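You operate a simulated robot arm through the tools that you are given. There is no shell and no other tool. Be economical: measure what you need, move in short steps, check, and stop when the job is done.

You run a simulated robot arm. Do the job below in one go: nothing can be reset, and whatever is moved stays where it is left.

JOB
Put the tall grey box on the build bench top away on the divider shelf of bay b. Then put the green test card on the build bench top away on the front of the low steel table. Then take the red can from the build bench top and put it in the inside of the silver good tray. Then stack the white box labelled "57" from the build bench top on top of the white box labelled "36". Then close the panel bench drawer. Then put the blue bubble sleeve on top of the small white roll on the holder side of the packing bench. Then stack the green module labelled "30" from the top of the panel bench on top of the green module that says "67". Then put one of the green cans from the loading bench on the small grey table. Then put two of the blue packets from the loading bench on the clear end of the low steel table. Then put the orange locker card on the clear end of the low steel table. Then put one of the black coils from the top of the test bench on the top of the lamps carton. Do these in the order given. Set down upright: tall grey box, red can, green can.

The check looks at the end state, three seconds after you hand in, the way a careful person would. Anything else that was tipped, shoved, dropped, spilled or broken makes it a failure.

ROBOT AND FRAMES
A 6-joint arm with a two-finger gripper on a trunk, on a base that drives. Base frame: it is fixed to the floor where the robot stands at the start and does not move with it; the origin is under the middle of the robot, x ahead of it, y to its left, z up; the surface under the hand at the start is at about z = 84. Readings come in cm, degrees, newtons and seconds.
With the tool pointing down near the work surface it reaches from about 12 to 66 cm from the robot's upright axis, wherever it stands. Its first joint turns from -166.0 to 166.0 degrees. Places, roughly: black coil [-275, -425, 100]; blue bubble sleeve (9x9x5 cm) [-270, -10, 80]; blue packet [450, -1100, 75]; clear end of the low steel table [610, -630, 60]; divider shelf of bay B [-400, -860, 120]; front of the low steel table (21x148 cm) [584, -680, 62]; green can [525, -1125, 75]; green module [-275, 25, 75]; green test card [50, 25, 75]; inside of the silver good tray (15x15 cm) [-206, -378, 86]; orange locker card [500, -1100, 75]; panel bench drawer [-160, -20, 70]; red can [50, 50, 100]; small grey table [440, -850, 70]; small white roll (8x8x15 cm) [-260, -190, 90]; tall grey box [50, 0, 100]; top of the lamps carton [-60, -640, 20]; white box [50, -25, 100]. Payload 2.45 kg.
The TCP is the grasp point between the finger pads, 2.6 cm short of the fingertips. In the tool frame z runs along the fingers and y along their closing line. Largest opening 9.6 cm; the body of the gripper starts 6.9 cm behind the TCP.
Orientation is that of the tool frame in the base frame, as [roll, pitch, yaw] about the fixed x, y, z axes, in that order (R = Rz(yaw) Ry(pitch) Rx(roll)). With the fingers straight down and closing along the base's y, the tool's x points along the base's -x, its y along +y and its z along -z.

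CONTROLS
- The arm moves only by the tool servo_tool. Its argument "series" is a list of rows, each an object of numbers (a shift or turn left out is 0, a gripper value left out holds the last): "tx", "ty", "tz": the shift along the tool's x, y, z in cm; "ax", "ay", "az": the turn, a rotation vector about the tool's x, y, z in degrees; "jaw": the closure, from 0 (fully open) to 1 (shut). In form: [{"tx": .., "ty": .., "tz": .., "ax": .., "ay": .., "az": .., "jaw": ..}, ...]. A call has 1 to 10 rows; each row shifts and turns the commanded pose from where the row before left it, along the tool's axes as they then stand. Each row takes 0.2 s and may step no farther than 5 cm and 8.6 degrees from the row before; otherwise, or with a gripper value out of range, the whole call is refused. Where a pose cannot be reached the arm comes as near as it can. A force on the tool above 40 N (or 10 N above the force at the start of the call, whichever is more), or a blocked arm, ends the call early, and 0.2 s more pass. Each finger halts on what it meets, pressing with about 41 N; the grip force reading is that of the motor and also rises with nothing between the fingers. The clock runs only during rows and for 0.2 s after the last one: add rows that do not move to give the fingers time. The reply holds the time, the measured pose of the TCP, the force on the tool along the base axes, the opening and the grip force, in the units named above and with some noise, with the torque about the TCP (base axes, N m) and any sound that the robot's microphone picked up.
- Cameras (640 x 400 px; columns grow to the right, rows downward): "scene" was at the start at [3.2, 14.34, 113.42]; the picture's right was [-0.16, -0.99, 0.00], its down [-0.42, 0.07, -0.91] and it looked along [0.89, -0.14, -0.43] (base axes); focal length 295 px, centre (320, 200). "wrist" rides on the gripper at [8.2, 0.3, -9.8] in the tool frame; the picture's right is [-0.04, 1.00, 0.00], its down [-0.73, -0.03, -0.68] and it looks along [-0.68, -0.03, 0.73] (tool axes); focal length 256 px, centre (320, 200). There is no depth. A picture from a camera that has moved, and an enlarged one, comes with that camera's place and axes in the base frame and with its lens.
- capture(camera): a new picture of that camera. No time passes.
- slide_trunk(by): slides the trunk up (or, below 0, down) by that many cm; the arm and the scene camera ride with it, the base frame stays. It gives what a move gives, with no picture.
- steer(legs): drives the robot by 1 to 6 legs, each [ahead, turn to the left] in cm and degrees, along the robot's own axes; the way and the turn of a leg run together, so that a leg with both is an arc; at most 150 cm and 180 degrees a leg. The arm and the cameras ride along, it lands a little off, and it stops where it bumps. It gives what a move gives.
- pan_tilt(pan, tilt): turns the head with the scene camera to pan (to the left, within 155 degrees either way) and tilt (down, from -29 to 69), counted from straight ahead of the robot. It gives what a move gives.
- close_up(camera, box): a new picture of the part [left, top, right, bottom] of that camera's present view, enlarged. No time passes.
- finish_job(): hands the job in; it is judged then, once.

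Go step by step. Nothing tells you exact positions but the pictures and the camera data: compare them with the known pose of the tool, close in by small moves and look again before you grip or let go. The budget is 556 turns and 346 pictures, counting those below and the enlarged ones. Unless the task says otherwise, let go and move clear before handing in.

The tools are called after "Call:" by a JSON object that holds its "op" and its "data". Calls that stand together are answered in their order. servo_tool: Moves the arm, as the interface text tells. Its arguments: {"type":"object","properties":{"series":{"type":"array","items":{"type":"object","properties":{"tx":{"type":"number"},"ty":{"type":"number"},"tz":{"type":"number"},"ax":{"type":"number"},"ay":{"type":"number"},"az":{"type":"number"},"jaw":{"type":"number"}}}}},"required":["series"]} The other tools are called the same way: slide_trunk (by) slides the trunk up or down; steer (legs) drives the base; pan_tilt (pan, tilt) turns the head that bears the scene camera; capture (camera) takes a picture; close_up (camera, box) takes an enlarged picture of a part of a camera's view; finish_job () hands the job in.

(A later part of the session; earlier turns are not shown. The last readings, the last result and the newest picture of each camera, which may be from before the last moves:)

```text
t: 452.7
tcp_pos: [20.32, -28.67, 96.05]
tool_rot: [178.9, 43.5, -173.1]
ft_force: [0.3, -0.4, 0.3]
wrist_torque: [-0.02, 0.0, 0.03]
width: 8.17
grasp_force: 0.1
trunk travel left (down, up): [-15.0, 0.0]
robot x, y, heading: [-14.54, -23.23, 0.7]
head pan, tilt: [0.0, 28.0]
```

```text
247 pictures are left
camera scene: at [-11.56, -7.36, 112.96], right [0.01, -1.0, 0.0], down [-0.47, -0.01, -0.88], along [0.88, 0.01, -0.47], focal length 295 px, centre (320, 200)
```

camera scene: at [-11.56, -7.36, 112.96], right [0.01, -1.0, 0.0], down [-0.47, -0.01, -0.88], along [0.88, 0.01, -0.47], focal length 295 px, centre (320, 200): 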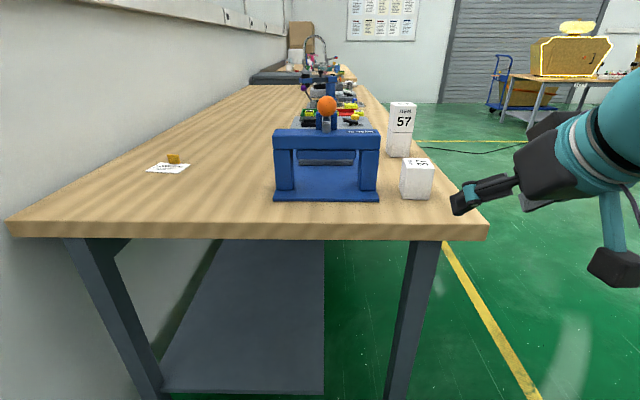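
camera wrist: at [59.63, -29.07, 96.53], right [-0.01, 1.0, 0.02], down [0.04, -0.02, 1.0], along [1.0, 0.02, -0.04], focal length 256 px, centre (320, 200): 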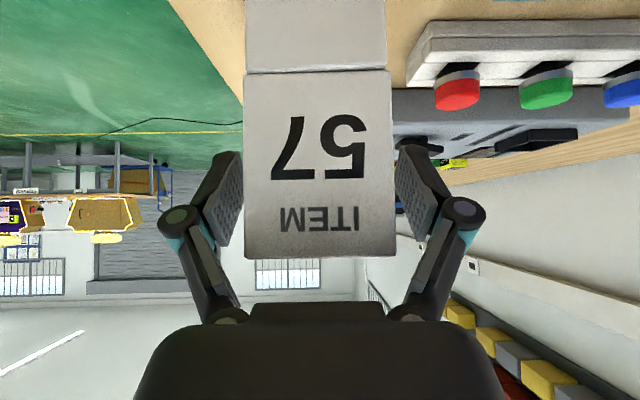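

Call:
{"op": "close_up", "data": {"camera": "scene", "box": [360, 85, 480, 215]}}

```text
3.08 times, centred on (420, 150) of scene
camera zoom: at [-11.56, -7.36, 112.96], right [0.01, -1.0, 0.0], down [-0.47, -0.01, -0.88], along [0.88, 0.01, -0.47], focal length 909 px, centre (12, 354)
```

zoom: 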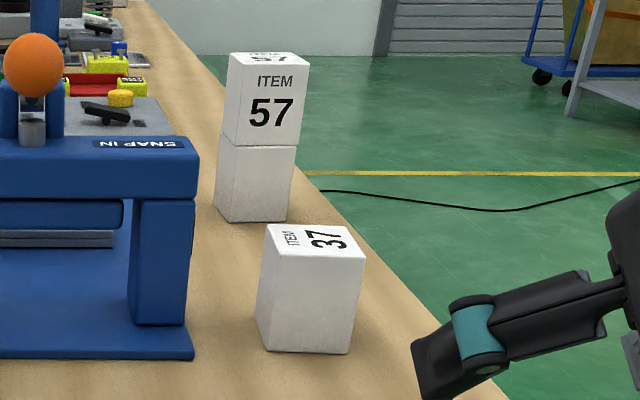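

Stack is good and box 37 is undisturbed. Next the panel bench drawer behind me: I drive into the aisle and look.

Call:
{"op": "steer", "data": {"legs": [[0, -118], [72, 0], [0, -62]]}}

Call:
{"op": "pan_tilt", "data": {"pan": -20, "tilt": 18}}

Call:
{"op": "capture", "data": {"camera": "scene"}}

```text
t: 464.4
tcp_pos: [-84.04, -81.53, 96.11]
tool_rot: [178.9, 43.4, 5.1]
ft_force: [0.2, -0.1, -0.2]
wrist_torque: [-0.01, 0.02, 0.02]
width: 8.15
grasp_force: 0.0
trunk travel left (down, up): [-15.0, 0.0]
robot x, y, heading: [-49.63, -87.84, 178.8]
head pan, tilt: [0.0, 28.0]
```

```text
t: 465.3
tcp_pos: [-84.15, -81.62, 96.18]
tool_rot: [178.9, 43.3, 5.1]
ft_force: [-0.3, -0.7, 0.0]
wrist_torque: [0.02, -0.01, 0.01]
width: 8.14
grasp_force: 0.1
trunk travel left (down, up): [-15.0, 0.0]
robot x, y, heading: [-49.61, -88.02, 178.9]
head pan, tilt: [-20.0, 18.0]
```

```text
245 pictures are left
camera scene: at [-52.36, -100.51, 114.57], right [0.36, 0.93, 0.0], down [0.29, -0.11, -0.95], along [-0.89, 0.34, -0.31], focal length 295 px, centre (320, 200)
```

scene: 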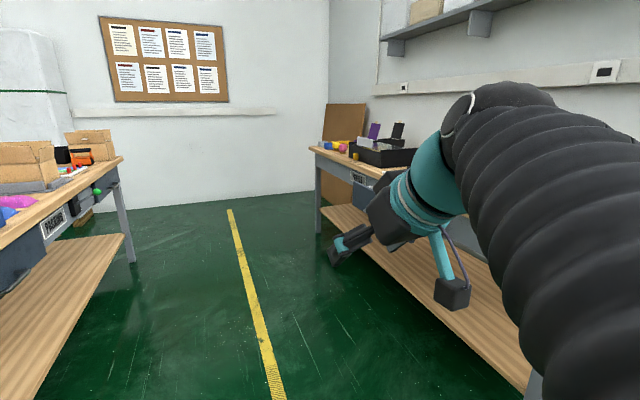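

Call:
{"op": "steer", "data": {"legs": [[100, 0], [0, -89]]}}

Call:
{"op": "pan_tilt", "data": {"pan": 5, "tilt": 30}}

Call:
{"op": "capture", "data": {"camera": "scene"}}

Call:
{"op": "capture", "data": {"camera": "wrist"}}

```text
t: 474.2
tcp_pos: [-146.07, -51.64, 96.04]
tool_rot: [179.0, 43.3, -81.2]
ft_force: [-0.5, -0.2, 0.5]
wrist_torque: [0.03, 0.0, 0.0]
width: 8.16
grasp_force: 0.1
trunk travel left (down, up): [-15.0, 0.0]
robot x, y, heading: [-150.64, -86.86, 92.6]
head pan, tilt: [-20.0, 18.0]
```

```text
t: 475.1
tcp_pos: [-146.14, -51.54, 96.11]
tool_rot: [178.9, 43.3, -81.2]
ft_force: [0.5, -0.6, -0.7]
wrist_torque: [-0.03, 0.01, 0.01]
width: 8.17
grasp_force: 0.1
trunk travel left (down, up): [-15.0, 0.0]
robot x, y, heading: [-150.46, -86.68, 92.7]
head pan, tilt: [5.0, 30.0]
```

```text
244 pictures are left
camera scene: at [-166.96, -84.29, 112.65], right [0.99, 0.13, 0.0], down [0.07, -0.5, -0.87], along [-0.11, 0.86, -0.5], focal length 295 px, centre (320, 200)
```

scene: 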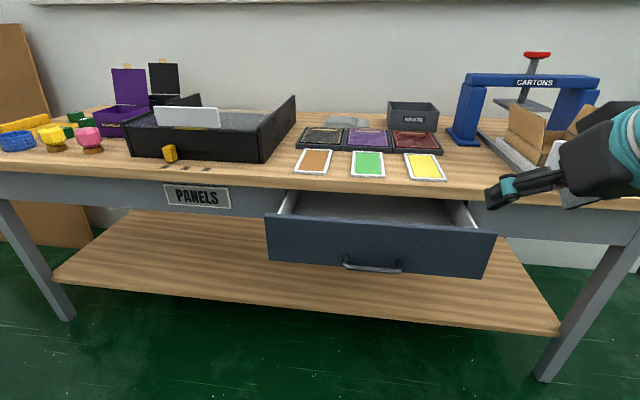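

```text
243 pictures are left
camera wrist: at [-144.33, -64.13, 97.6], right [-0.99, -0.14, 0.04], down [0.03, 0.07, 1.0], along [-0.14, 0.99, -0.07], focal length 256 px, centre (320, 200)
```

wrist: 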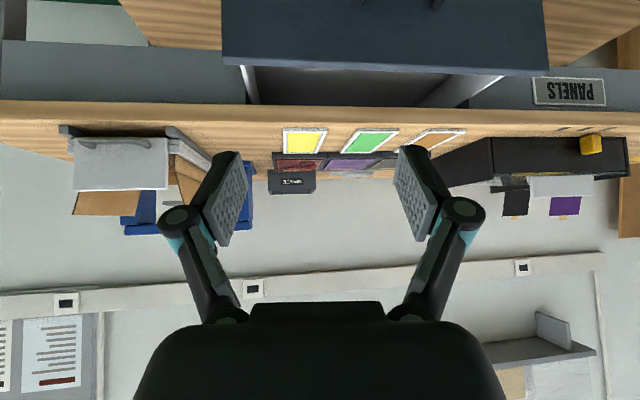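

The drawer is open: its front is at y≈-36, z 67–80, x -181..-139, handle low in the middle. I'll push it above the handle with closed fingertips, tool horizontal.

Call:
{"op": "slide_trunk", "data": {"by": -10}}

Call:
{"op": "servo_tool", "data": {"series": [{"ax": 5.9, "az": 5.9, "jaw": 1}, {"ay": -7.7}, {"ay": -7.7}, {"ay": -7.7}, {"ay": -7.7}, {"ay": -7.7}, {"ay": -7.7}, {}]}}

Call:
{"op": "capture", "data": {"camera": "scene"}}

```text
t: 476.4
tcp_pos: [-146.15, -51.61, 86.0]
tool_rot: [179.0, 43.4, -81.3]
ft_force: [-0.5, -0.6, -0.8]
wrist_torque: [-0.01, 0.01, 0.01]
width: 8.16
grasp_force: 0.0
trunk travel left (down, up): [-5.0, 10.0]
robot x, y, heading: [-150.22, -86.28, 92.9]
head pan, tilt: [5.0, 30.0]
```

```text
t: 478.4
tcp_pos: [-149.22, -50.46, 85.67]
tool_rot: [139.9, 88.1, -121.9]
ft_force: [0.0, 0.4, 0.4]
wrist_torque: [0.03, 0.0, -0.03]
width: 0.0
grasp_force: 29.0
trunk travel left (down, up): [-5.0, 10.0]
robot x, y, heading: [-150.15, -86.78, 92.6]
head pan, tilt: [5.0, 30.0]
stopped in row 8: the arm was blocked; the commanded pose is now the measured one
```

```text
242 pictures are left
camera scene: at [-166.97, -84.29, 102.64], right [0.99, 0.13, 0.0], down [0.07, -0.5, -0.87], along [-0.12, 0.86, -0.5], focal length 295 px, centre (320, 200)
```

scene: 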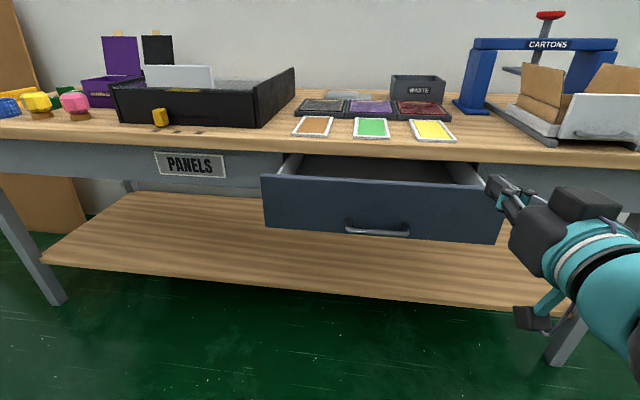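

Tool is nearly horizontal. I line the closed fingertips up with the drawer front's upper middle.

Call:
{"op": "servo_tool", "data": {"series": [{"ax": 8}, {"ty": 4}, {"ty": 4}, {"ty": 2.5}, {"tx": 4}, {"tx": 4}, {"tx": 1.5}, {}]}}

Call:
{"op": "capture", "data": {"camera": "scene"}}

Call:
{"op": "capture", "data": {"camera": "wrist"}}

```text
t: 480.2
tcp_pos: [-156.2, -50.04, 79.96]
tool_rot: [148.1, 88.2, -121.9]
ft_force: [-1.0, 0.3, 0.4]
wrist_torque: [-0.01, -0.03, 0.02]
width: 0.01
grasp_force: 28.3
out of reach, approached as far as the arm can: row 2, 6, 7
trunk travel left (down, up): [-5.0, 10.0]
robot x, y, heading: [-150.33, -86.51, 92.9]
head pan, tilt: [5.0, 30.0]
```

```text
241 pictures are left
camera scene: at [-166.96, -84.29, 102.65], right [0.99, 0.13, 0.0], down [0.07, -0.5, -0.87], along [-0.12, 0.86, -0.5], focal length 295 px, centre (320, 200)
```

scene: 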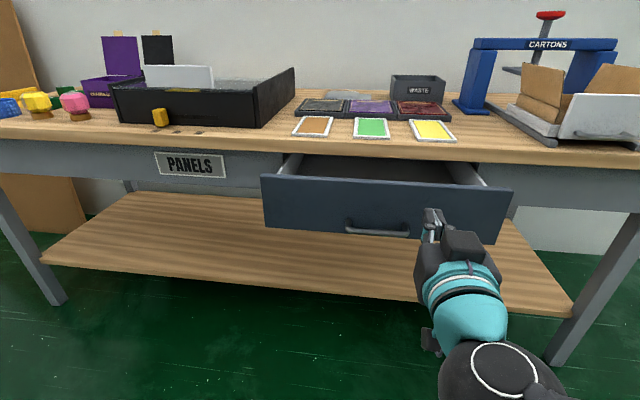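

```text
240 pictures are left
camera wrist: at [-156.65, -59.98, 72.01], right [-1.0, 0.0, 0.06], down [0.04, -0.66, 0.75], along [0.04, 0.75, 0.66], focal length 256 px, centre (320, 200)
```

wrist: 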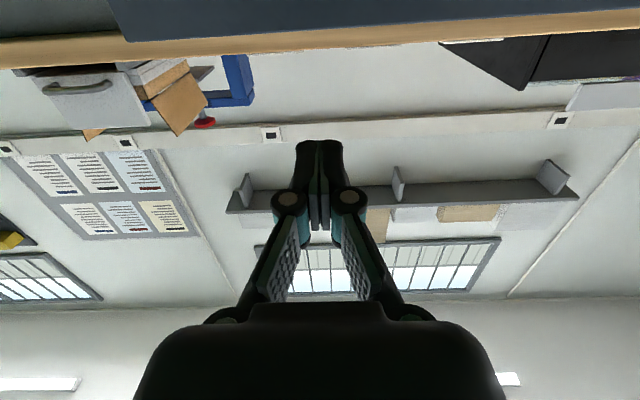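

Call:
{"op": "slide_trunk", "data": {"by": -4.5}}

Call:
{"op": "servo_tool", "data": {"series": [{"ty": 2, "tz": 2}, {"ty": 1, "tz": 3}, {"tz": 3}, {}]}}

Call:
{"op": "capture", "data": {"camera": "scene"}}

```text
t: 481.1
tcp_pos: [-156.2, -49.95, 75.37]
tool_rot: [148.0, 88.1, -122.2]
ft_force: [0.5, -0.1, -0.1]
wrist_torque: [0.02, 0.0, -0.04]
width: 0.0
grasp_force: 28.9
trunk travel left (down, up): [-0.5, 14.5]
robot x, y, heading: [-150.31, -86.54, 92.9]
head pan, tilt: [5.0, 30.0]
```

```text
t: 482.1
tcp_pos: [-159.21, -41.79, 75.15]
tool_rot: [147.8, 88.2, -122.3]
ft_force: [-0.3, 0.8, -1.1]
wrist_torque: [0.0, -0.01, -0.02]
width: 0.01
grasp_force: 28.5
trunk travel left (down, up): [-0.5, 14.5]
robot x, y, heading: [-150.49, -86.37, 92.7]
head pan, tilt: [5.0, 30.0]
```

```text
239 pictures are left
camera scene: at [-166.96, -84.29, 98.15], right [0.99, 0.13, 0.0], down [0.07, -0.5, -0.87], along [-0.12, 0.86, -0.5], focal length 295 px, centre (320, 200)
```

scene: 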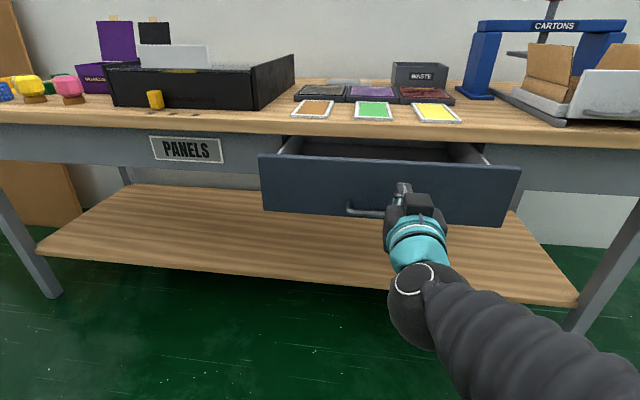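

Fingertips are just in front of the panel, above the handle. I push forward.

Call:
{"op": "servo_tool", "data": {"series": [{"tz": 1.5}, {"tz": 1.5}, {"tz": 1.5}, {"tz": 1.5}, {"tz": 1.5}]}}

Call:
{"op": "capture", "data": {"camera": "scene"}}

```text
t: 483.3
tcp_pos: [-159.26, -34.41, 74.95]
tool_rot: [147.8, 88.1, -122.2]
ft_force: [-0.6, 0.0, 0.3]
wrist_torque: [0.0, 0.01, 0.01]
width: 0.0
grasp_force: 28.4
trunk travel left (down, up): [-0.5, 14.5]
robot x, y, heading: [-150.57, -86.43, 92.6]
head pan, tilt: [5.0, 30.0]
```

```text
238 pictures are left
camera scene: at [-166.96, -84.29, 98.15], right [0.99, 0.13, 0.0], down [0.07, -0.5, -0.87], along [-0.12, 0.86, -0.5], focal length 295 px, centre (320, 200)
```

scene: 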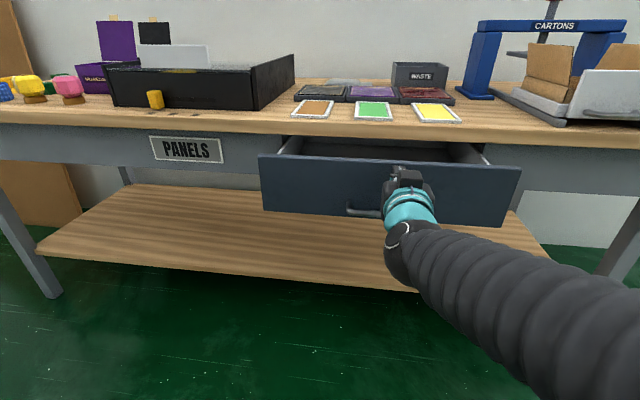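

No contact yet; the drawer is a bit farther than estimated. Continue forward.

Call:
{"op": "servo_tool", "data": {"series": [{"tz": 1.5}, {"tz": 1.5}, {"tz": 1.5}, {"tz": 1.5}]}}

Call:
{"op": "capture", "data": {"camera": "scene"}}

```text
t: 484.3
tcp_pos: [-159.12, -28.34, 74.58]
tool_rot: [148.9, 88.1, -121.5]
ft_force: [-0.6, 0.2, -0.1]
wrist_torque: [-0.01, -0.01, 0.0]
width: 0.0
grasp_force: 28.8
trunk travel left (down, up): [-0.5, 14.5]
robot x, y, heading: [-150.72, -86.4, 92.7]
head pan, tilt: [5.0, 30.0]
```

```text
237 pictures are left
camera scene: at [-166.96, -84.29, 98.15], right [0.99, 0.13, 0.0], down [0.07, -0.5, -0.87], along [-0.12, 0.86, -0.5], focal length 295 px, centre (320, 200)
```

scene: 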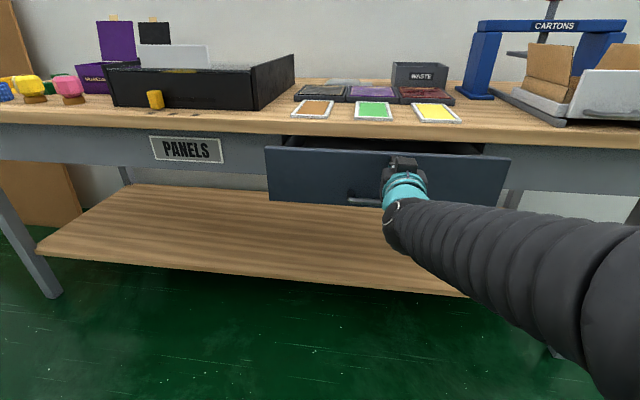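

The drawer is moving. Continue, a few cm at a time.

Call:
{"op": "servo_tool", "data": {"series": [{"tz": 1.5}, {"tz": 1.5}, {"tz": 1.5}, {"tz": 1}]}}

Call:
{"op": "capture", "data": {"camera": "scene"}}

```text
t: 485.3
tcp_pos: [-159.03, -22.82, 74.63]
tool_rot: [148.0, 88.1, -122.2]
ft_force: [-0.4, 0.6, -0.4]
wrist_torque: [-0.03, 0.02, 0.02]
width: 0.0
grasp_force: 28.4
trunk travel left (down, up): [-0.5, 14.5]
robot x, y, heading: [-150.21, -86.4, 93.0]
head pan, tilt: [5.0, 30.0]
```

```text
236 pictures are left
camera scene: at [-166.96, -84.29, 98.15], right [0.99, 0.13, 0.0], down [0.07, -0.5, -0.87], along [-0.12, 0.86, -0.5], focal length 295 px, centre (320, 200)
```

scene: 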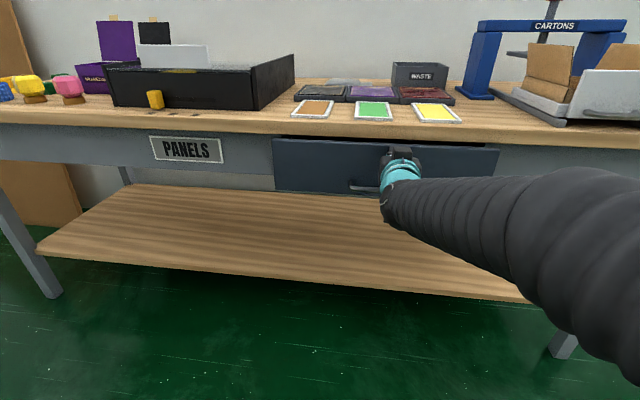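

Call:
{"op": "servo_tool", "data": {"series": [{"tz": 1}, {"tz": 1}, {"tz": 1}, {}]}}

Call:
{"op": "close_up", "data": {"camera": "scene", "box": [240, 110, 540, 230]}}

```text
t: 486.3
tcp_pos: [-159.02, -19.92, 74.69]
tool_rot: [147.7, 88.2, -122.5]
ft_force: [-0.3, -0.3, 0.2]
wrist_torque: [-0.03, 0.0, -0.01]
width: 0.03
grasp_force: 28.3
trunk travel left (down, up): [-0.5, 14.5]
robot x, y, heading: [-150.5, -86.71, 92.7]
head pan, tilt: [5.0, 30.0]
```

```text
2.13 times, centred on (390, 170) of scene
camera zoom: at [-166.96, -84.28, 98.15], right [0.99, 0.13, 0.0], down [0.07, -0.5, -0.87], along [-0.12, 0.86, -0.5], focal length 630 px, centre (171, 264)
```

zoom: 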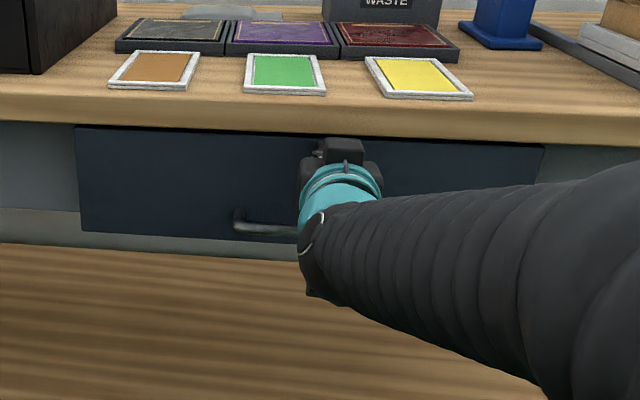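

Call:
{"op": "servo_tool", "data": {"series": [{"tz": 0.7}, {"tz": 0.7}, {"tz": 0.7}, {}]}}

Call:
{"op": "close_up", "data": {"camera": "scene", "box": [240, 110, 540, 230]}}

```text
t: 487.3
tcp_pos: [-159.03, -17.79, 74.65]
tool_rot: [148.7, 88.0, -121.5]
ft_force: [-0.4, 0.0, 0.4]
wrist_torque: [0.0, -0.02, 0.01]
width: 0.04
grasp_force: 28.5
trunk travel left (down, up): [-0.5, 14.5]
robot x, y, heading: [-150.0, -86.87, 92.7]
head pan, tilt: [5.0, 30.0]
```

```text
2.13 times, centred on (390, 170) of scene
camera zoom: at [-166.96, -84.28, 98.15], right [0.99, 0.13, 0.0], down [0.07, -0.5, -0.87], along [-0.12, 0.86, -0.5], focal length 630 px, centre (171, 264)
```

zoom: 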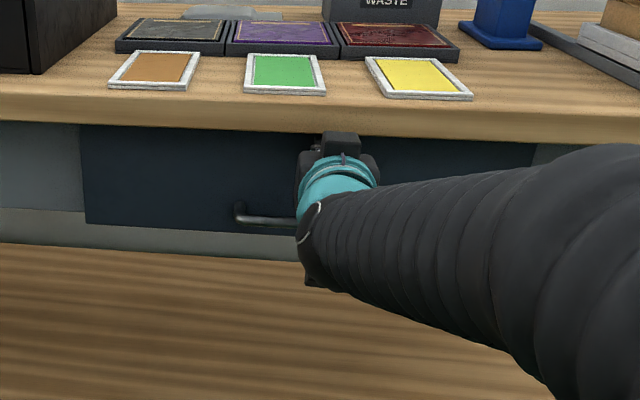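

Call:
{"op": "servo_tool", "data": {"series": [{"tz": 0.6}, {"tz": 0.6}, {"tz": 0.6}, {}]}}

Call:
{"op": "close_up", "data": {"camera": "scene", "box": [240, 110, 540, 230]}}

```text
t: 487.6
tcp_pos: [-159.08, -17.84, 74.74]
tool_rot: [147.7, 88.1, -122.4]
ft_force: [3.1, -22.4, 1.7]
wrist_torque: [0.29, 0.0, -0.05]
width: 0.62
grasp_force: 28.6
trunk travel left (down, up): [-0.5, 14.5]
robot x, y, heading: [-150.76, -86.76, 92.7]
head pan, tilt: [5.0, 30.0]
stopped in row 1: the force on the tool passed its limit at 56 N (the readings are from after the stop); the commanded pose is now the measured one
```

```text
2.13 times, centred on (390, 170) of scene
camera zoom: at [-166.95, -84.44, 98.16], right [0.99, 0.13, 0.0], down [0.07, -0.49, -0.87], along [-0.12, 0.86, -0.5], focal length 630 px, centre (171, 264)
```

zoom: 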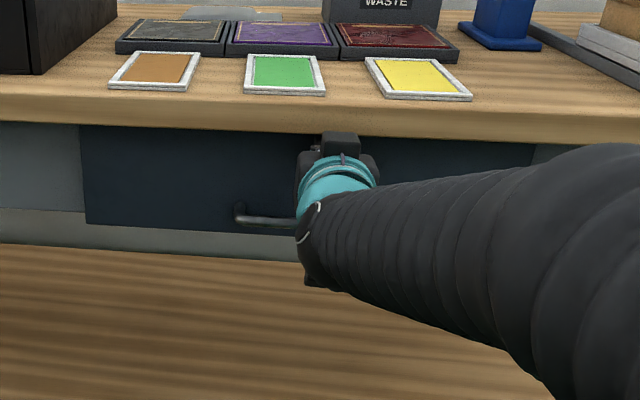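

A firm stop: the drawer seems fully closed. I back off and check.

Call:
{"op": "servo_tool", "data": {"series": [{"tz": -3}, {"tz": -4}, {"tz": -4.5}, {"tz": -4.5}, {"tz": -4.5}, {"tz": -4.5}, {"tz": -4}]}}

Call:
{"op": "capture", "data": {"camera": "scene"}}

```text
t: 489.2
tcp_pos: [-159.32, -46.69, 75.61]
tool_rot: [152.2, 88.0, -118.0]
ft_force: [-0.1, 0.1, -0.1]
wrist_torque: [-0.01, 0.01, 0.01]
width: 0.0
grasp_force: 28.2
trunk travel left (down, up): [-0.5, 14.5]
robot x, y, heading: [-150.23, -86.81, 92.7]
head pan, tilt: [5.0, 30.0]
```

```text
232 pictures are left
camera scene: at [-166.96, -84.31, 98.15], right [0.99, 0.13, 0.0], down [0.07, -0.5, -0.87], along [-0.12, 0.86, -0.5], focal length 295 px, centre (320, 200)
```

scene: 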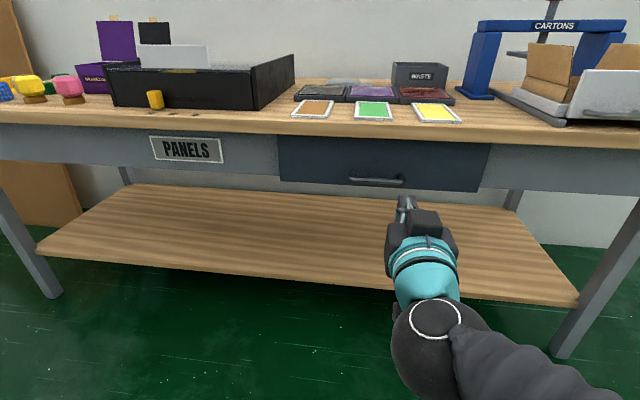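

Call:
{"op": "close_up", "data": {"camera": "scene", "box": [250, 120, 330, 200]}}

Call:
{"op": "close_up", "data": {"camera": "scene", "box": [450, 120, 530, 200]}}

```text
5.00 times, centred on (290, 160) of scene
camera zoom: at [-166.96, -84.31, 98.15], right [0.99, 0.13, 0.0], down [0.07, -0.5, -0.87], along [-0.12, 0.86, -0.5], focal length 1477 px, centre (470, 400)
```

zoom: 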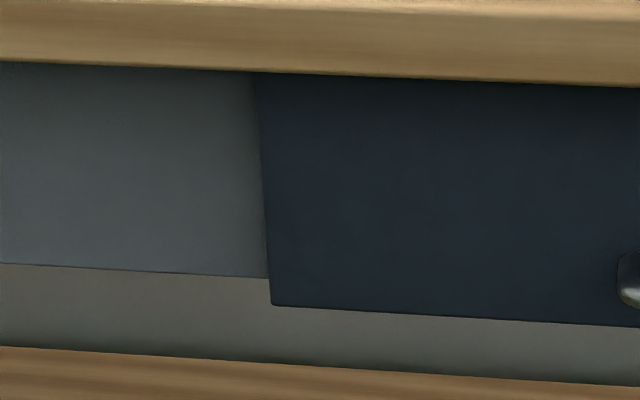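

```text
5.00 times, centred on (490, 160) of scene
camera zoom: at [-166.96, -84.31, 98.15], right [0.99, 0.13, 0.0], down [0.07, -0.5, -0.87], along [-0.12, 0.86, -0.5], focal length 1477 px, centre (-530, 400)
```

zoom: 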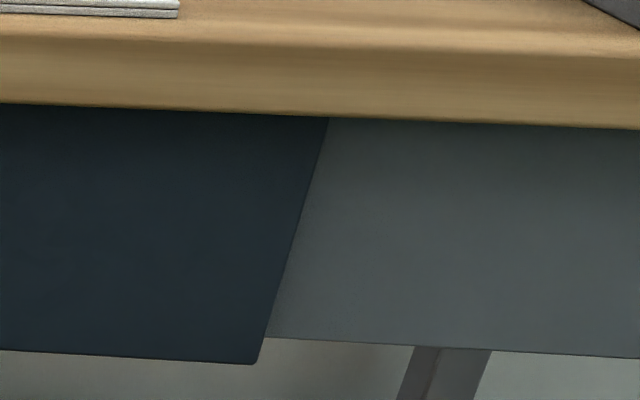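

The drawer is shut against the apron. Next, the blue bubble sleeve; I raise the trunk and look left along the panel bench and back at the packing bench.

Call:
{"op": "slide_trunk", "data": {"by": 14.5}}

Call:
{"op": "pan_tilt", "data": {"pan": 50, "tilt": 20}}

Call:
{"op": "capture", "data": {"camera": "scene"}}

Call:
{"op": "pan_tilt", "data": {"pan": 125, "tilt": 20}}

Call:
{"op": "capture", "data": {"camera": "scene"}}

```text
t: 491.0
tcp_pos: [-159.4, -46.63, 90.1]
tool_rot: [150.1, 87.9, -120.0]
ft_force: [-1.0, 0.2, 0.8]
wrist_torque: [-0.01, 0.03, -0.03]
width: 0.0
grasp_force: 28.6
trunk travel left (down, up): [-15.0, 0.0]
robot x, y, heading: [-150.26, -86.89, 92.9]
head pan, tilt: [5.0, 30.0]
```

```text
t: 492.1
tcp_pos: [-159.49, -46.62, 90.23]
tool_rot: [150.0, 88.0, -120.1]
ft_force: [0.0, 0.2, 0.9]
wrist_torque: [0.01, 0.02, -0.01]
width: 0.0
grasp_force: 28.1
trunk travel left (down, up): [-15.0, 0.0]
robot x, y, heading: [-150.47, -86.69, 92.5]
head pan, tilt: [50.0, 20.0]
```

```text
229 pictures are left
camera scene: at [-173.15, -87.63, 114.25], right [0.61, 0.79, 0.0], down [0.27, -0.21, -0.94], along [-0.75, 0.57, -0.34], focal length 295 px, centre (320, 200)
```

scene: 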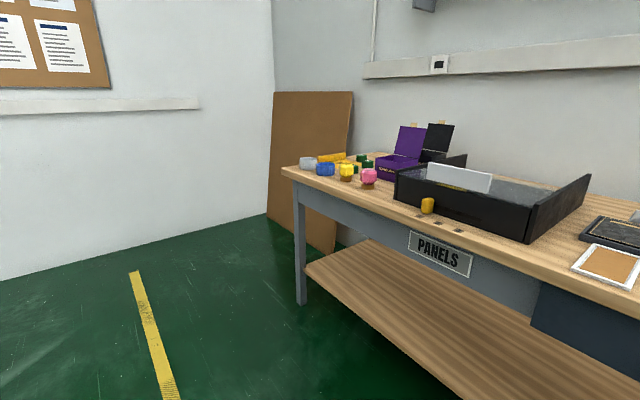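

```text
t: 493.6
tcp_pos: [-159.38, -46.75, 90.2]
tool_rot: [150.1, 88.1, -120.1]
ft_force: [-0.5, 0.2, 0.7]
wrist_torque: [0.02, -0.01, -0.02]
width: 0.03
grasp_force: 28.6
trunk travel left (down, up): [-15.0, 0.0]
robot x, y, heading: [-150.46, -86.51, 92.6]
head pan, tilt: [125.0, 20.0]
```

```text
228 pictures are left
camera scene: at [-173.13, -98.97, 114.25], right [-0.61, 0.79, 0.0], down [0.27, 0.21, -0.94], along [-0.74, -0.57, -0.34], focal length 295 px, centre (320, 200)
```

scene: 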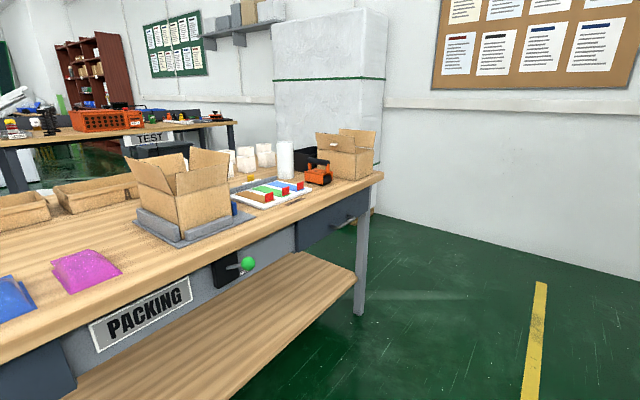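

Call:
{"op": "pan_tilt", "data": {"pan": 50, "tilt": 20}}

Call:
{"op": "close_up", "data": {"camera": "scene", "box": [280, 115, 480, 215]}}

Call:
{"op": "pan_tilt", "data": {"pan": 125, "tilt": 20}}

Call:
{"op": "close_up", "data": {"camera": "scene", "box": [200, 120, 380, 220]}}

```text
t: 495.0
tcp_pos: [-159.41, -46.95, 90.03]
tool_rot: [150.0, 88.0, -120.1]
ft_force: [-0.7, 0.6, 0.1]
wrist_torque: [0.03, 0.02, -0.01]
width: 0.0
grasp_force: 28.3
trunk travel left (down, up): [-15.0, 0.0]
robot x, y, heading: [-150.53, -86.46, 93.0]
head pan, tilt: [50.0, 20.0]
```

```text
3.20 times, centred on (380, 165) of scene
camera zoom: at [-173.16, -87.64, 114.25], right [0.61, 0.8, 0.0], down [0.27, -0.21, -0.94], along [-0.75, 0.57, -0.34], focal length 945 px, centre (128, 312)
```

zoom: 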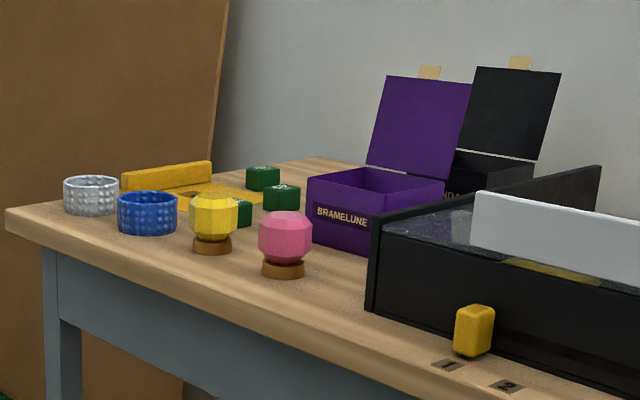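

```text
t: 496.5
tcp_pos: [-159.26, -46.73, 90.21]
tool_rot: [150.1, 88.0, -120.1]
ft_force: [0.1, 0.2, 0.1]
wrist_torque: [-0.02, 0.0, 0.0]
width: 0.02
grasp_force: 28.7
trunk travel left (down, up): [-15.0, 0.0]
robot x, y, heading: [-150.65, -86.62, 92.7]
head pan, tilt: [125.0, 20.0]
```

```text
3.56 times, centred on (290, 170) of scene
camera zoom: at [-173.12, -98.97, 114.25], right [-0.61, 0.79, 0.0], down [0.27, 0.21, -0.94], along [-0.74, -0.57, -0.34], focal length 1050 px, centre (427, 307)
```

zoom: 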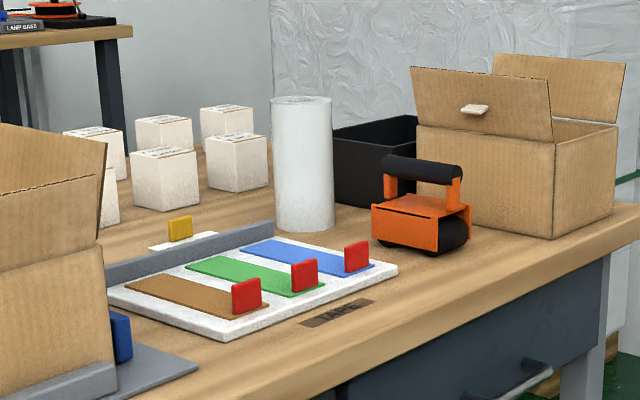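

The blue ring stands at the far left of the panel bench (~[-262,-17]); the white roll on the packing bench is near [-250,-176]. I bring the tool back to vertical first.

Call:
{"op": "servo_tool", "data": {"series": [{"ay": 8.5}, {"ay": 8.5}, {"ay": 8.5}, {"ay": 8.5}, {"ay": 8.5}, {"ay": 8.5}, {"ay": 8.5}, {"ay": 8.5}, {"ay": 8.5}, {"ay": 8.5, "jaw": 0}]}}

```text
t: 498.7
tcp_pos: [-167.6, -51.66, 89.04]
tool_rot: [-169.8, 12.8, -91.1]
ft_force: [0.0, 0.0, 0.1]
wrist_torque: [0.01, 0.08, -0.03]
width: 8.25
grasp_force: 0.1
out of reach, approached as far as the arm can: row 6, 7, 8, 9, 10
trunk travel left (down, up): [-15.0, 0.0]
robot x, y, heading: [-150.7, -86.64, 92.8]
head pan, tilt: [125.0, 20.0]
```

Call:
{"op": "servo_tool", "data": {"series": [{"tx": 1}, {}, {}]}}

```text
t: 499.5
tcp_pos: [-167.52, -52.67, 88.96]
tool_rot: [-170.0, 13.0, -91.1]
ft_force: [0.1, 0.2, 0.3]
wrist_torque: [0.02, 0.0, 0.0]
width: 9.57
grasp_force: 0.0
trunk travel left (down, up): [-15.0, 0.0]
robot x, y, heading: [-150.5, -86.69, 92.7]
head pan, tilt: [125.0, 20.0]
```

Call:
{"op": "servo_tool", "data": {"series": [{"ax": -5, "ay": 6.4}, {"ax": -5, "ay": 6.4}, {"tz": -4}, {"tz": -4}, {"ty": -4}, {"ty": -4}, {}]}}

```text
t: 501.1
tcp_pos: [-161.16, -55.06, 97.79]
tool_rot: [-169.8, 12.9, -91.0]
ft_force: [0.2, -0.1, 0.3]
wrist_torque: [0.01, -0.01, -0.01]
width: 9.59
grasp_force: 0.0
out of reach, approached as far as the arm can: row 1, 2
trunk travel left (down, up): [-15.0, 0.0]
robot x, y, heading: [-150.21, -86.82, 92.6]
head pan, tilt: [125.0, 20.0]
```

Call:
{"op": "servo_tool", "data": {"series": [{"ay": 6}, {}, {"ax": -5}, {}]}}

Call:
{"op": "pan_tilt", "data": {"pan": 0, "tilt": 15}}

Call:
{"op": "capture", "data": {"camera": "scene"}}

```text
t: 502.1
tcp_pos: [-161.21, -55.11, 98.45]
tool_rot: [-167.6, 8.5, -91.8]
ft_force: [-0.2, 0.5, -0.2]
wrist_torque: [0.02, 0.01, 0.0]
width: 9.6
grasp_force: 0.0
out of reach, approached as far as the arm can: row 1, 3
trunk travel left (down, up): [-15.0, 0.0]
robot x, y, heading: [-150.26, -86.89, 92.7]
head pan, tilt: [125.0, 20.0]
```

```text
t: 504.1
tcp_pos: [-161.16, -55.1, 98.33]
tool_rot: [-167.5, 8.5, -91.8]
ft_force: [0.8, -0.1, -0.4]
wrist_torque: [-0.04, 0.01, 0.02]
width: 9.6
grasp_force: 0.1
trunk travel left (down, up): [-15.0, 0.0]
robot x, y, heading: [-150.42, -86.56, 92.7]
head pan, tilt: [0.0, 15.0]
```

```text
225 pictures are left
camera scene: at [-166.19, -83.95, 115.07], right [1.0, 0.05, 0.0], down [0.01, -0.26, -0.97], along [-0.05, 0.96, -0.26], focal length 295 px, centre (320, 200)
```

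scene: 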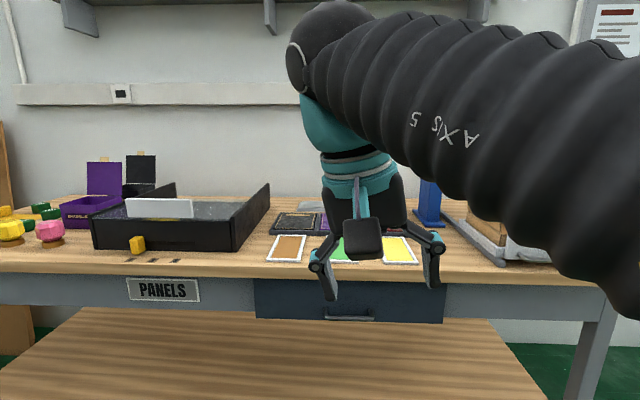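

Call:
{"op": "servo_tool", "data": {"series": [{"az": -8}, {"az": -8}, {"az": -8}, {"az": -8}, {}]}}

Call:
{"op": "servo_tool", "data": {"series": [{"tx": -4}, {"tx": -4}, {}]}}

```text
t: 505.3
tcp_pos: [-164.13, -57.38, 97.63]
tool_rot: [-164.8, 0.8, -60.7]
ft_force: [0.2, -0.2, 0.5]
wrist_torque: [0.01, -0.01, -0.01]
width: 9.59
grasp_force: 0.1
out of reach, approached as far as the arm can: row 4
trunk travel left (down, up): [-15.0, 0.0]
robot x, y, heading: [-150.08, -86.29, 92.8]
head pan, tilt: [0.0, 15.0]
```

```text
t: 506.1
tcp_pos: [-169.27, -51.05, 97.33]
tool_rot: [-164.6, 0.9, -61.0]
ft_force: [-0.6, -0.2, 0.1]
wrist_torque: [0.01, -0.02, 0.01]
width: 9.62
grasp_force: 0.2
out of reach, approached as far as the arm can: row 1, 2
trunk travel left (down, up): [-15.0, 0.0]
robot x, y, heading: [-150.41, -86.75, 92.5]
head pan, tilt: [0.0, 15.0]
```

Call:
{"op": "servo_tool", "data": {"series": [{"tz": 4}, {"tz": 3}, {"ax": -6}, {"ax": -6}, {}]}}

Call:
{"op": "capture", "data": {"camera": "scene"}}

```text
t: 507.3
tcp_pos: [-167.43, -50.17, 90.69]
tool_rot: [-164.1, 0.8, -60.6]
ft_force: [-0.4, 0.7, 0.9]
wrist_torque: [-0.04, 0.0, -0.02]
width: 9.62
grasp_force: 0.1
out of reach, approached as far as the arm can: row 3, 4
trunk travel left (down, up): [-15.0, 0.0]
robot x, y, heading: [-150.45, -86.7, 92.6]
head pan, tilt: [0.0, 15.0]
```

```text
224 pictures are left
camera scene: at [-166.19, -83.95, 115.07], right [1.0, 0.05, 0.0], down [0.01, -0.26, -0.97], along [-0.04, 0.96, -0.26], focal length 295 px, centre (320, 200)
```

scene: 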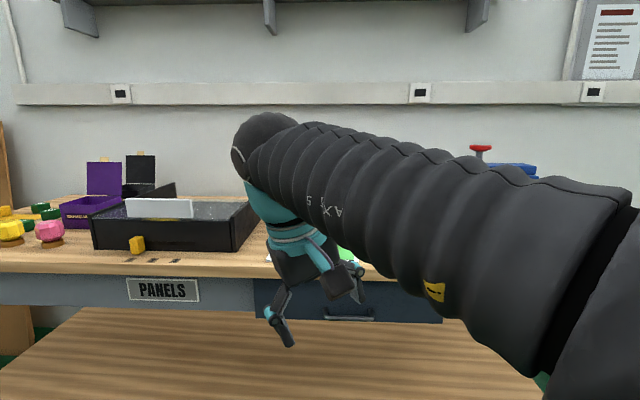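

The wrist seems cramped in this folded pose. I back the base off and extend the arm to free it.

Call:
{"op": "steer", "data": {"legs": [[-20, 0]]}}

Call:
{"op": "servo_tool", "data": {"series": [{"tx": -4, "ty": 2}, {"tx": -4, "ty": 2}, {"tx": -4, "ty": 2}, {"ax": -6}, {"ax": -6}, {"ax": -4}, {}]}}

```text
t: 508.9
tcp_pos: [-166.6, -70.03, 90.75]
tool_rot: [-163.9, 0.8, -60.7]
ft_force: [0.9, 0.7, 0.2]
wrist_torque: [0.03, 0.03, -0.04]
width: 9.58
grasp_force: 0.0
trunk travel left (down, up): [-15.0, 0.0]
robot x, y, heading: [-149.62, -106.62, 92.9]
head pan, tilt: [0.0, 15.0]
```

```text
t: 510.5
tcp_pos: [-177.8, -62.5, 89.31]
tool_rot: [-163.8, 0.8, -60.7]
ft_force: [0.7, -0.6, 0.1]
wrist_torque: [0.03, 0.01, -0.01]
width: 9.59
grasp_force: 0.1
out of reach, approached as far as the arm can: row 4, 5, 6
trunk travel left (down, up): [-15.0, 0.0]
robot x, y, heading: [-149.65, -106.15, 92.6]
head pan, tilt: [0.0, 15.0]
```

Orientation is limited here; the arm started with the hand to the right of the body, so I swing the hand to the right and try to straighten there.

Call:
{"op": "servo_tool", "data": {"series": [{"tx": 2.2, "ty": -3.9}, {"tx": 2.2, "ty": -3.9}, {"tx": 2.2, "ty": -3.9}, {"tx": 2.2, "ty": -3.9}, {"tx": 2.2, "ty": -3.9}, {"tx": 2.2, "ty": -3.9}, {"tx": 2.2, "ty": -3.9}, {"tx": 2.2, "ty": -3.9}, {"tx": 2.2, "ty": -3.9}]}}

Call:
{"op": "servo_tool", "data": {"series": [{"ax": -5}, {"ax": -5}, {"ax": -5}, {}]}}

Call:
{"op": "capture", "data": {"camera": "scene"}}

```text
t: 512.5
tcp_pos: [-159.89, -78.98, 91.53]
tool_rot: [-163.8, 0.9, -60.8]
ft_force: [-1.0, 0.1, 0.4]
wrist_torque: [-0.02, -0.03, -0.04]
width: 9.59
grasp_force: 0.1
out of reach, approached as far as the arm can: row 2, 3, 4, 5, 6, 7, 8, 9
trunk travel left (down, up): [-15.0, 0.0]
robot x, y, heading: [-149.24, -106.43, 92.6]
head pan, tilt: [0.0, 15.0]
```

```text
t: 513.5
tcp_pos: [-159.95, -79.14, 91.8]
tool_rot: [-164.2, 1.1, -60.6]
ft_force: [-0.6, -0.5, -0.1]
wrist_torque: [0.02, 0.0, 0.01]
width: 9.61
grasp_force: 0.1
out of reach, approached as far as the arm can: row 1, 2, 3
trunk travel left (down, up): [-15.0, 0.0]
robot x, y, heading: [-149.88, -106.23, 92.7]
head pan, tilt: [0.0, 15.0]
```

```text
223 pictures are left
camera scene: at [-165.27, -103.85, 115.07], right [1.0, 0.05, 0.0], down [0.01, -0.26, -0.97], along [-0.04, 0.96, -0.26], focal length 295 px, centre (320, 200)
```

scene: 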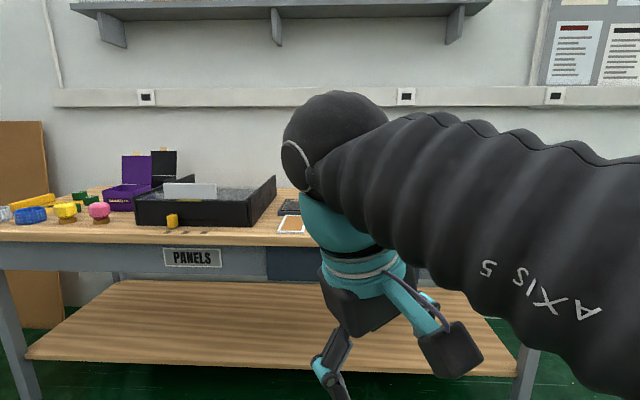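

The wrist flipped its branch during the long push. I'll undo it: tilt back to horizontal forward, extend the arm out, and return.

Call:
{"op": "servo_tool", "data": {"series": [{"az": 8}, {"az": 8}, {"az": 8}, {"ay": -8}, {"ay": -8}, {"ay": -8}, {"ay": -8}, {"ay": -8}, {"ay": -8}, {}]}}

Call:
{"op": "capture", "data": {"camera": "scene"}}

```text
t: 515.7
tcp_pos: [-159.92, -79.13, 91.86]
tool_rot: [-156.3, 53.5, -66.5]
ft_force: [-0.3, -0.1, -0.4]
wrist_torque: [-0.02, 0.01, 0.01]
width: 9.58
grasp_force: 0.1
trunk travel left (down, up): [-15.0, 0.0]
robot x, y, heading: [-149.68, -106.96, 92.4]
head pan, tilt: [0.0, 15.0]
```

```text
222 pictures are left
camera scene: at [-165.27, -103.85, 115.07], right [1.0, 0.05, 0.0], down [0.01, -0.26, -0.97], along [-0.04, 0.96, -0.26], focal length 295 px, centre (320, 200)
```

scene: 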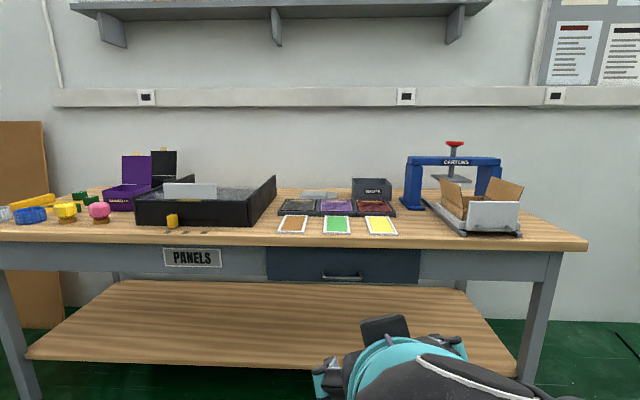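

Good, a clean forward tilt is reachable. I correct the roll and then try straightening to vertical again.

Call:
{"op": "servo_tool", "data": {"series": [{"az": 8.2}, {"az": 8.2}, {"ay": 8}, {"ay": 8}, {"ay": 8}, {"ay": 8}, {"ay": 8}, {"ay": 8}, {"ay": 7}, {}]}}

```text
t: 517.9
tcp_pos: [-162.69, -82.39, 92.11]
tool_rot: [-175.0, 15.9, -94.9]
ft_force: [0.3, 0.6, -0.4]
wrist_torque: [-0.01, -0.01, 0.01]
width: 9.6
grasp_force: 0.0
out of reach, approached as far as the arm can: row 7, 8, 9
trunk travel left (down, up): [-15.0, 0.0]
robot x, y, heading: [-149.49, -106.17, 92.9]
head pan, tilt: [0.0, 15.0]
```

Call:
{"op": "servo_tool", "data": {"series": [{"ay": -8.5}, {"ay": -8.5}, {"ay": -8.5}, {"ay": -8.5}, {"ay": -8.5}, {"ay": -8.5}, {"ay": -8.5}, {"ay": -8.5}, {"ay": -5}]}}

Call:
{"op": "servo_tool", "data": {"series": [{"tz": 4.5}, {"tz": 4.5}, {"tz": 4.5}, {"tz": 4.5}, {"tz": 4.5}, {"tz": 4.5}, {"tz": 4.5}, {"tz": 4.5}]}}

Call:
{"op": "capture", "data": {"camera": "scene"}}

```text
t: 519.9
tcp_pos: [-162.74, -82.33, 92.23]
tool_rot: [-101.4, 85.3, -17.6]
ft_force: [0.3, 0.5, -0.1]
wrist_torque: [0.0, 0.0, 0.02]
width: 9.57
grasp_force: 0.1
trunk travel left (down, up): [-15.0, 0.0]
robot x, y, heading: [-149.61, -106.21, 92.8]
head pan, tilt: [0.0, 15.0]
```

```text
t: 521.7
tcp_pos: [-159.02, -46.65, 91.62]
tool_rot: [-102.7, 85.1, -19.1]
ft_force: [-1.0, -0.5, -0.2]
wrist_torque: [-0.05, -0.02, 0.0]
width: 9.59
grasp_force: 0.0
trunk travel left (down, up): [-15.0, 0.0]
robot x, y, heading: [-149.17, -106.42, 92.6]
head pan, tilt: [0.0, 15.0]
```

```text
221 pictures are left
camera scene: at [-165.27, -103.89, 115.07], right [1.0, 0.05, 0.0], down [0.01, -0.26, -0.97], along [-0.04, 0.96, -0.26], focal length 295 px, centre (320, 200)
```

scene: 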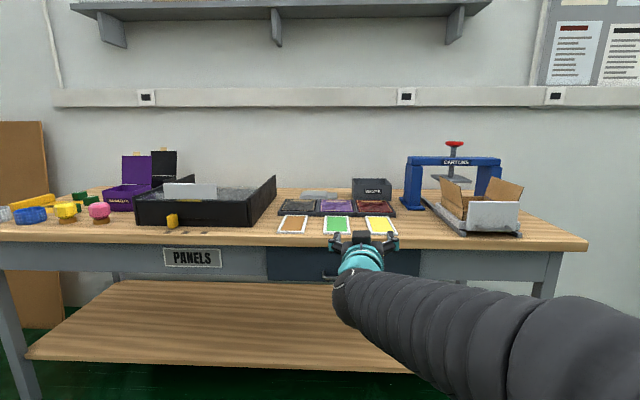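

Extended 60 cm ahead; now I pitch down to vertical here.

Call:
{"op": "servo_tool", "data": {"series": [{"ay": 8}, {"ay": 8}, {"ay": 8}, {"ay": 8}, {"ay": 8}, {"ay": 8}, {"ay": 8}, {"ay": 8}, {"ay": 8}, {"ay": 8}]}}

Call:
{"op": "capture", "data": {"camera": "scene"}}

```text
t: 523.9
tcp_pos: [-162.06, -47.56, 91.26]
tool_rot: [-167.9, 12.0, -95.6]
ft_force: [0.3, -0.1, 0.4]
wrist_torque: [0.05, 0.04, 0.0]
width: 9.59
grasp_force: 0.1
out of reach, approached as far as the arm can: row 8, 9, 10
trunk travel left (down, up): [-15.0, 0.0]
robot x, y, heading: [-149.46, -106.66, 92.7]
head pan, tilt: [0.0, 15.0]
```

```text
220 pictures are left
camera scene: at [-165.27, -103.87, 115.07], right [1.0, 0.05, 0.0], down [0.01, -0.26, -0.97], along [-0.04, 0.96, -0.26], focal length 295 px, centre (320, 200)
```

scene: 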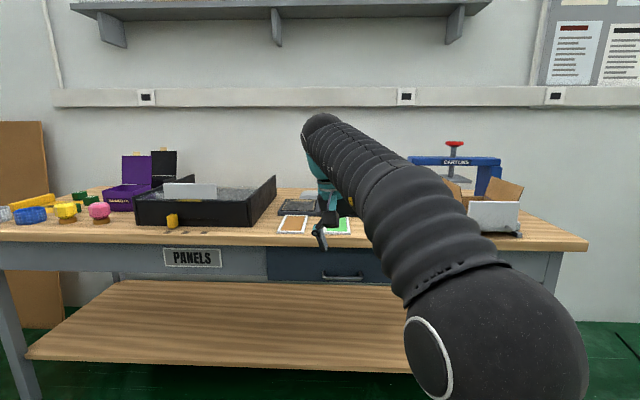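

The forearm roll joint is at its end stop. I'll flip the wrist by swinging the tool from forward, through the forearm's own direction (up-left), and then down on the left side, in free air.

Call:
{"op": "servo_tool", "data": {"series": [{"ay": -8}, {"ay": -8}, {"ay": -8}, {"ay": -8}, {"ay": -8}, {"ay": -8}, {"ay": -8}, {"ay": -8}, {"ay": -8}, {"tz": -4}]}}

Call:
{"op": "servo_tool", "data": {"series": [{"ax": -5.5, "ay": -5.8, "tx": -2.5, "ty": 2.4}, {"ax": -5.5, "ay": -5.8, "tx": -2.5, "ty": 2.4}, {"ax": -5.5, "ay": -5.8, "tx": -2.5, "ty": 2.4}, {"ax": -5.5, "ay": -5.8, "tx": -2.5, "ty": 2.4}, {"ax": -5.5, "ay": -5.8, "tx": -2.5, "ty": 2.4}, {}]}}

Call:
{"op": "capture", "data": {"camera": "scene"}}

```text
t: 526.1
tcp_pos: [-162.74, -51.46, 91.61]
tool_rot: [-114.9, 76.9, -33.5]
ft_force: [0.5, -0.2, 0.2]
wrist_torque: [-0.01, 0.02, 0.0]
width: 9.59
grasp_force: 0.0
trunk travel left (down, up): [-15.0, 0.0]
robot x, y, heading: [-149.76, -106.26, 92.8]
head pan, tilt: [0.0, 15.0]
```

```text
t: 527.5
tcp_pos: [-176.73, -53.08, 101.13]
tool_rot: [-41.0, 67.4, 70.9]
ft_force: [-0.4, 0.7, -0.4]
wrist_torque: [-0.02, 0.02, 0.02]
width: 9.59
grasp_force: 0.1
trunk travel left (down, up): [-15.0, 0.0]
robot x, y, heading: [-149.21, -106.12, 92.7]
head pan, tilt: [0.0, 15.0]
```

```text
219 pictures are left
camera scene: at [-165.28, -103.84, 115.07], right [1.0, 0.05, 0.0], down [0.01, -0.26, -0.97], along [-0.04, 0.96, -0.26], focal length 295 px, centre (320, 200)
```

scene: 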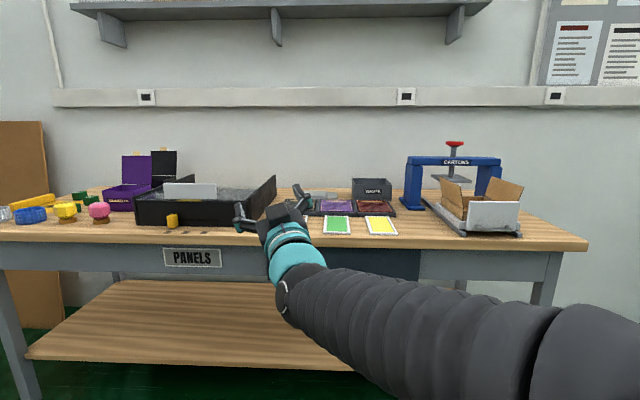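

Call:
{"op": "servo_tool", "data": {"series": [{"ax": -5.5, "ay": -5.8, "tx": -2.5, "ty": 2.4}, {"ax": -5.5, "ay": -5.8, "tx": -2.5, "ty": 2.4}, {"ax": -7, "ay": -4, "tx": -2, "ty": 3}, {"ax": -7, "ay": -4, "tx": -2, "ty": 3}, {"ax": -7, "ay": -4, "tx": -2, "ty": 3}, {}]}}

Call:
{"op": "capture", "data": {"camera": "scene"}}

```text
t: 528.9
tcp_pos: [-187.88, -65.38, 105.7]
tool_rot: [-47.7, 49.3, 100.7]
ft_force: [-0.1, -0.4, -0.6]
wrist_torque: [0.04, 0.01, 0.01]
width: 9.61
grasp_force: 0.1
trunk travel left (down, up): [-15.0, 0.0]
robot x, y, heading: [-149.53, -106.25, 92.7]
head pan, tilt: [0.0, 15.0]
```

```text
218 pictures are left
camera scene: at [-165.28, -103.84, 115.07], right [1.0, 0.05, 0.0], down [0.01, -0.26, -0.97], along [-0.04, 0.96, -0.26], focal length 295 px, centre (320, 200)
```

scene: 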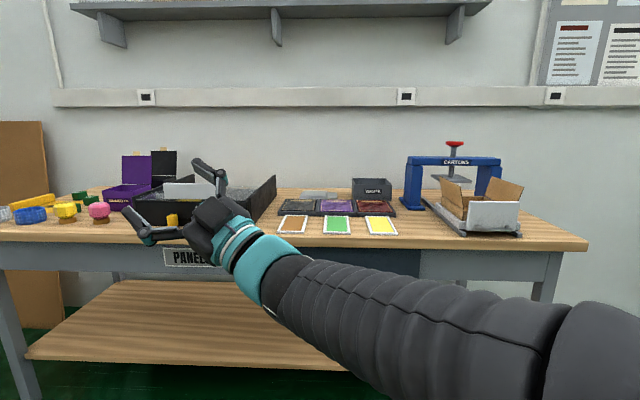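

The tool is nearly in line with the forearm, pointing up-left. Now I swing it down on the left side.

Call:
{"op": "servo_tool", "data": {"series": [{"ax": -4.3, "ay": 6.7, "tx": 2.6, "ty": 1.7}, {"ax": -4.3, "ay": 6.7, "tx": 2.6, "ty": 1.7}, {"ax": -4.3, "ay": 6.7, "tx": 2.6, "ty": 1.7}, {"ax": -4.3, "ay": 6.7, "tx": 2.6, "ty": 1.7}, {"ax": -4.3, "ay": 6.7, "tx": 2.6, "ty": 1.7}, {"ax": -4.3, "ay": 6.7, "tx": 2.6, "ty": 1.7}, {}]}}

Call:
{"op": "capture", "data": {"camera": "scene"}}

```text
t: 530.5
tcp_pos: [-189.8, -64.68, 87.95]
tool_rot: [-126.8, 51.8, 35.8]
ft_force: [0.2, 0.2, 0.3]
wrist_torque: [-0.02, -0.02, 0.0]
width: 9.6
grasp_force: 0.1
trunk travel left (down, up): [-15.0, 0.0]
robot x, y, heading: [-149.54, -106.29, 92.4]
head pan, tilt: [0.0, 15.0]
```

```text
217 pictures are left
camera scene: at [-165.28, -103.84, 115.07], right [1.0, 0.05, 0.0], down [0.01, -0.26, -0.97], along [-0.04, 0.96, -0.26], focal length 295 px, centre (320, 200)
```

scene: 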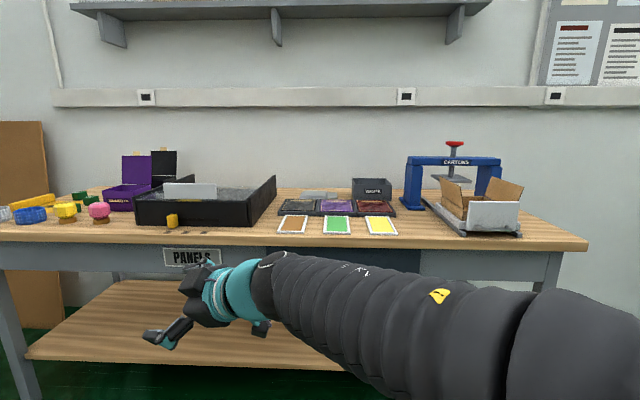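

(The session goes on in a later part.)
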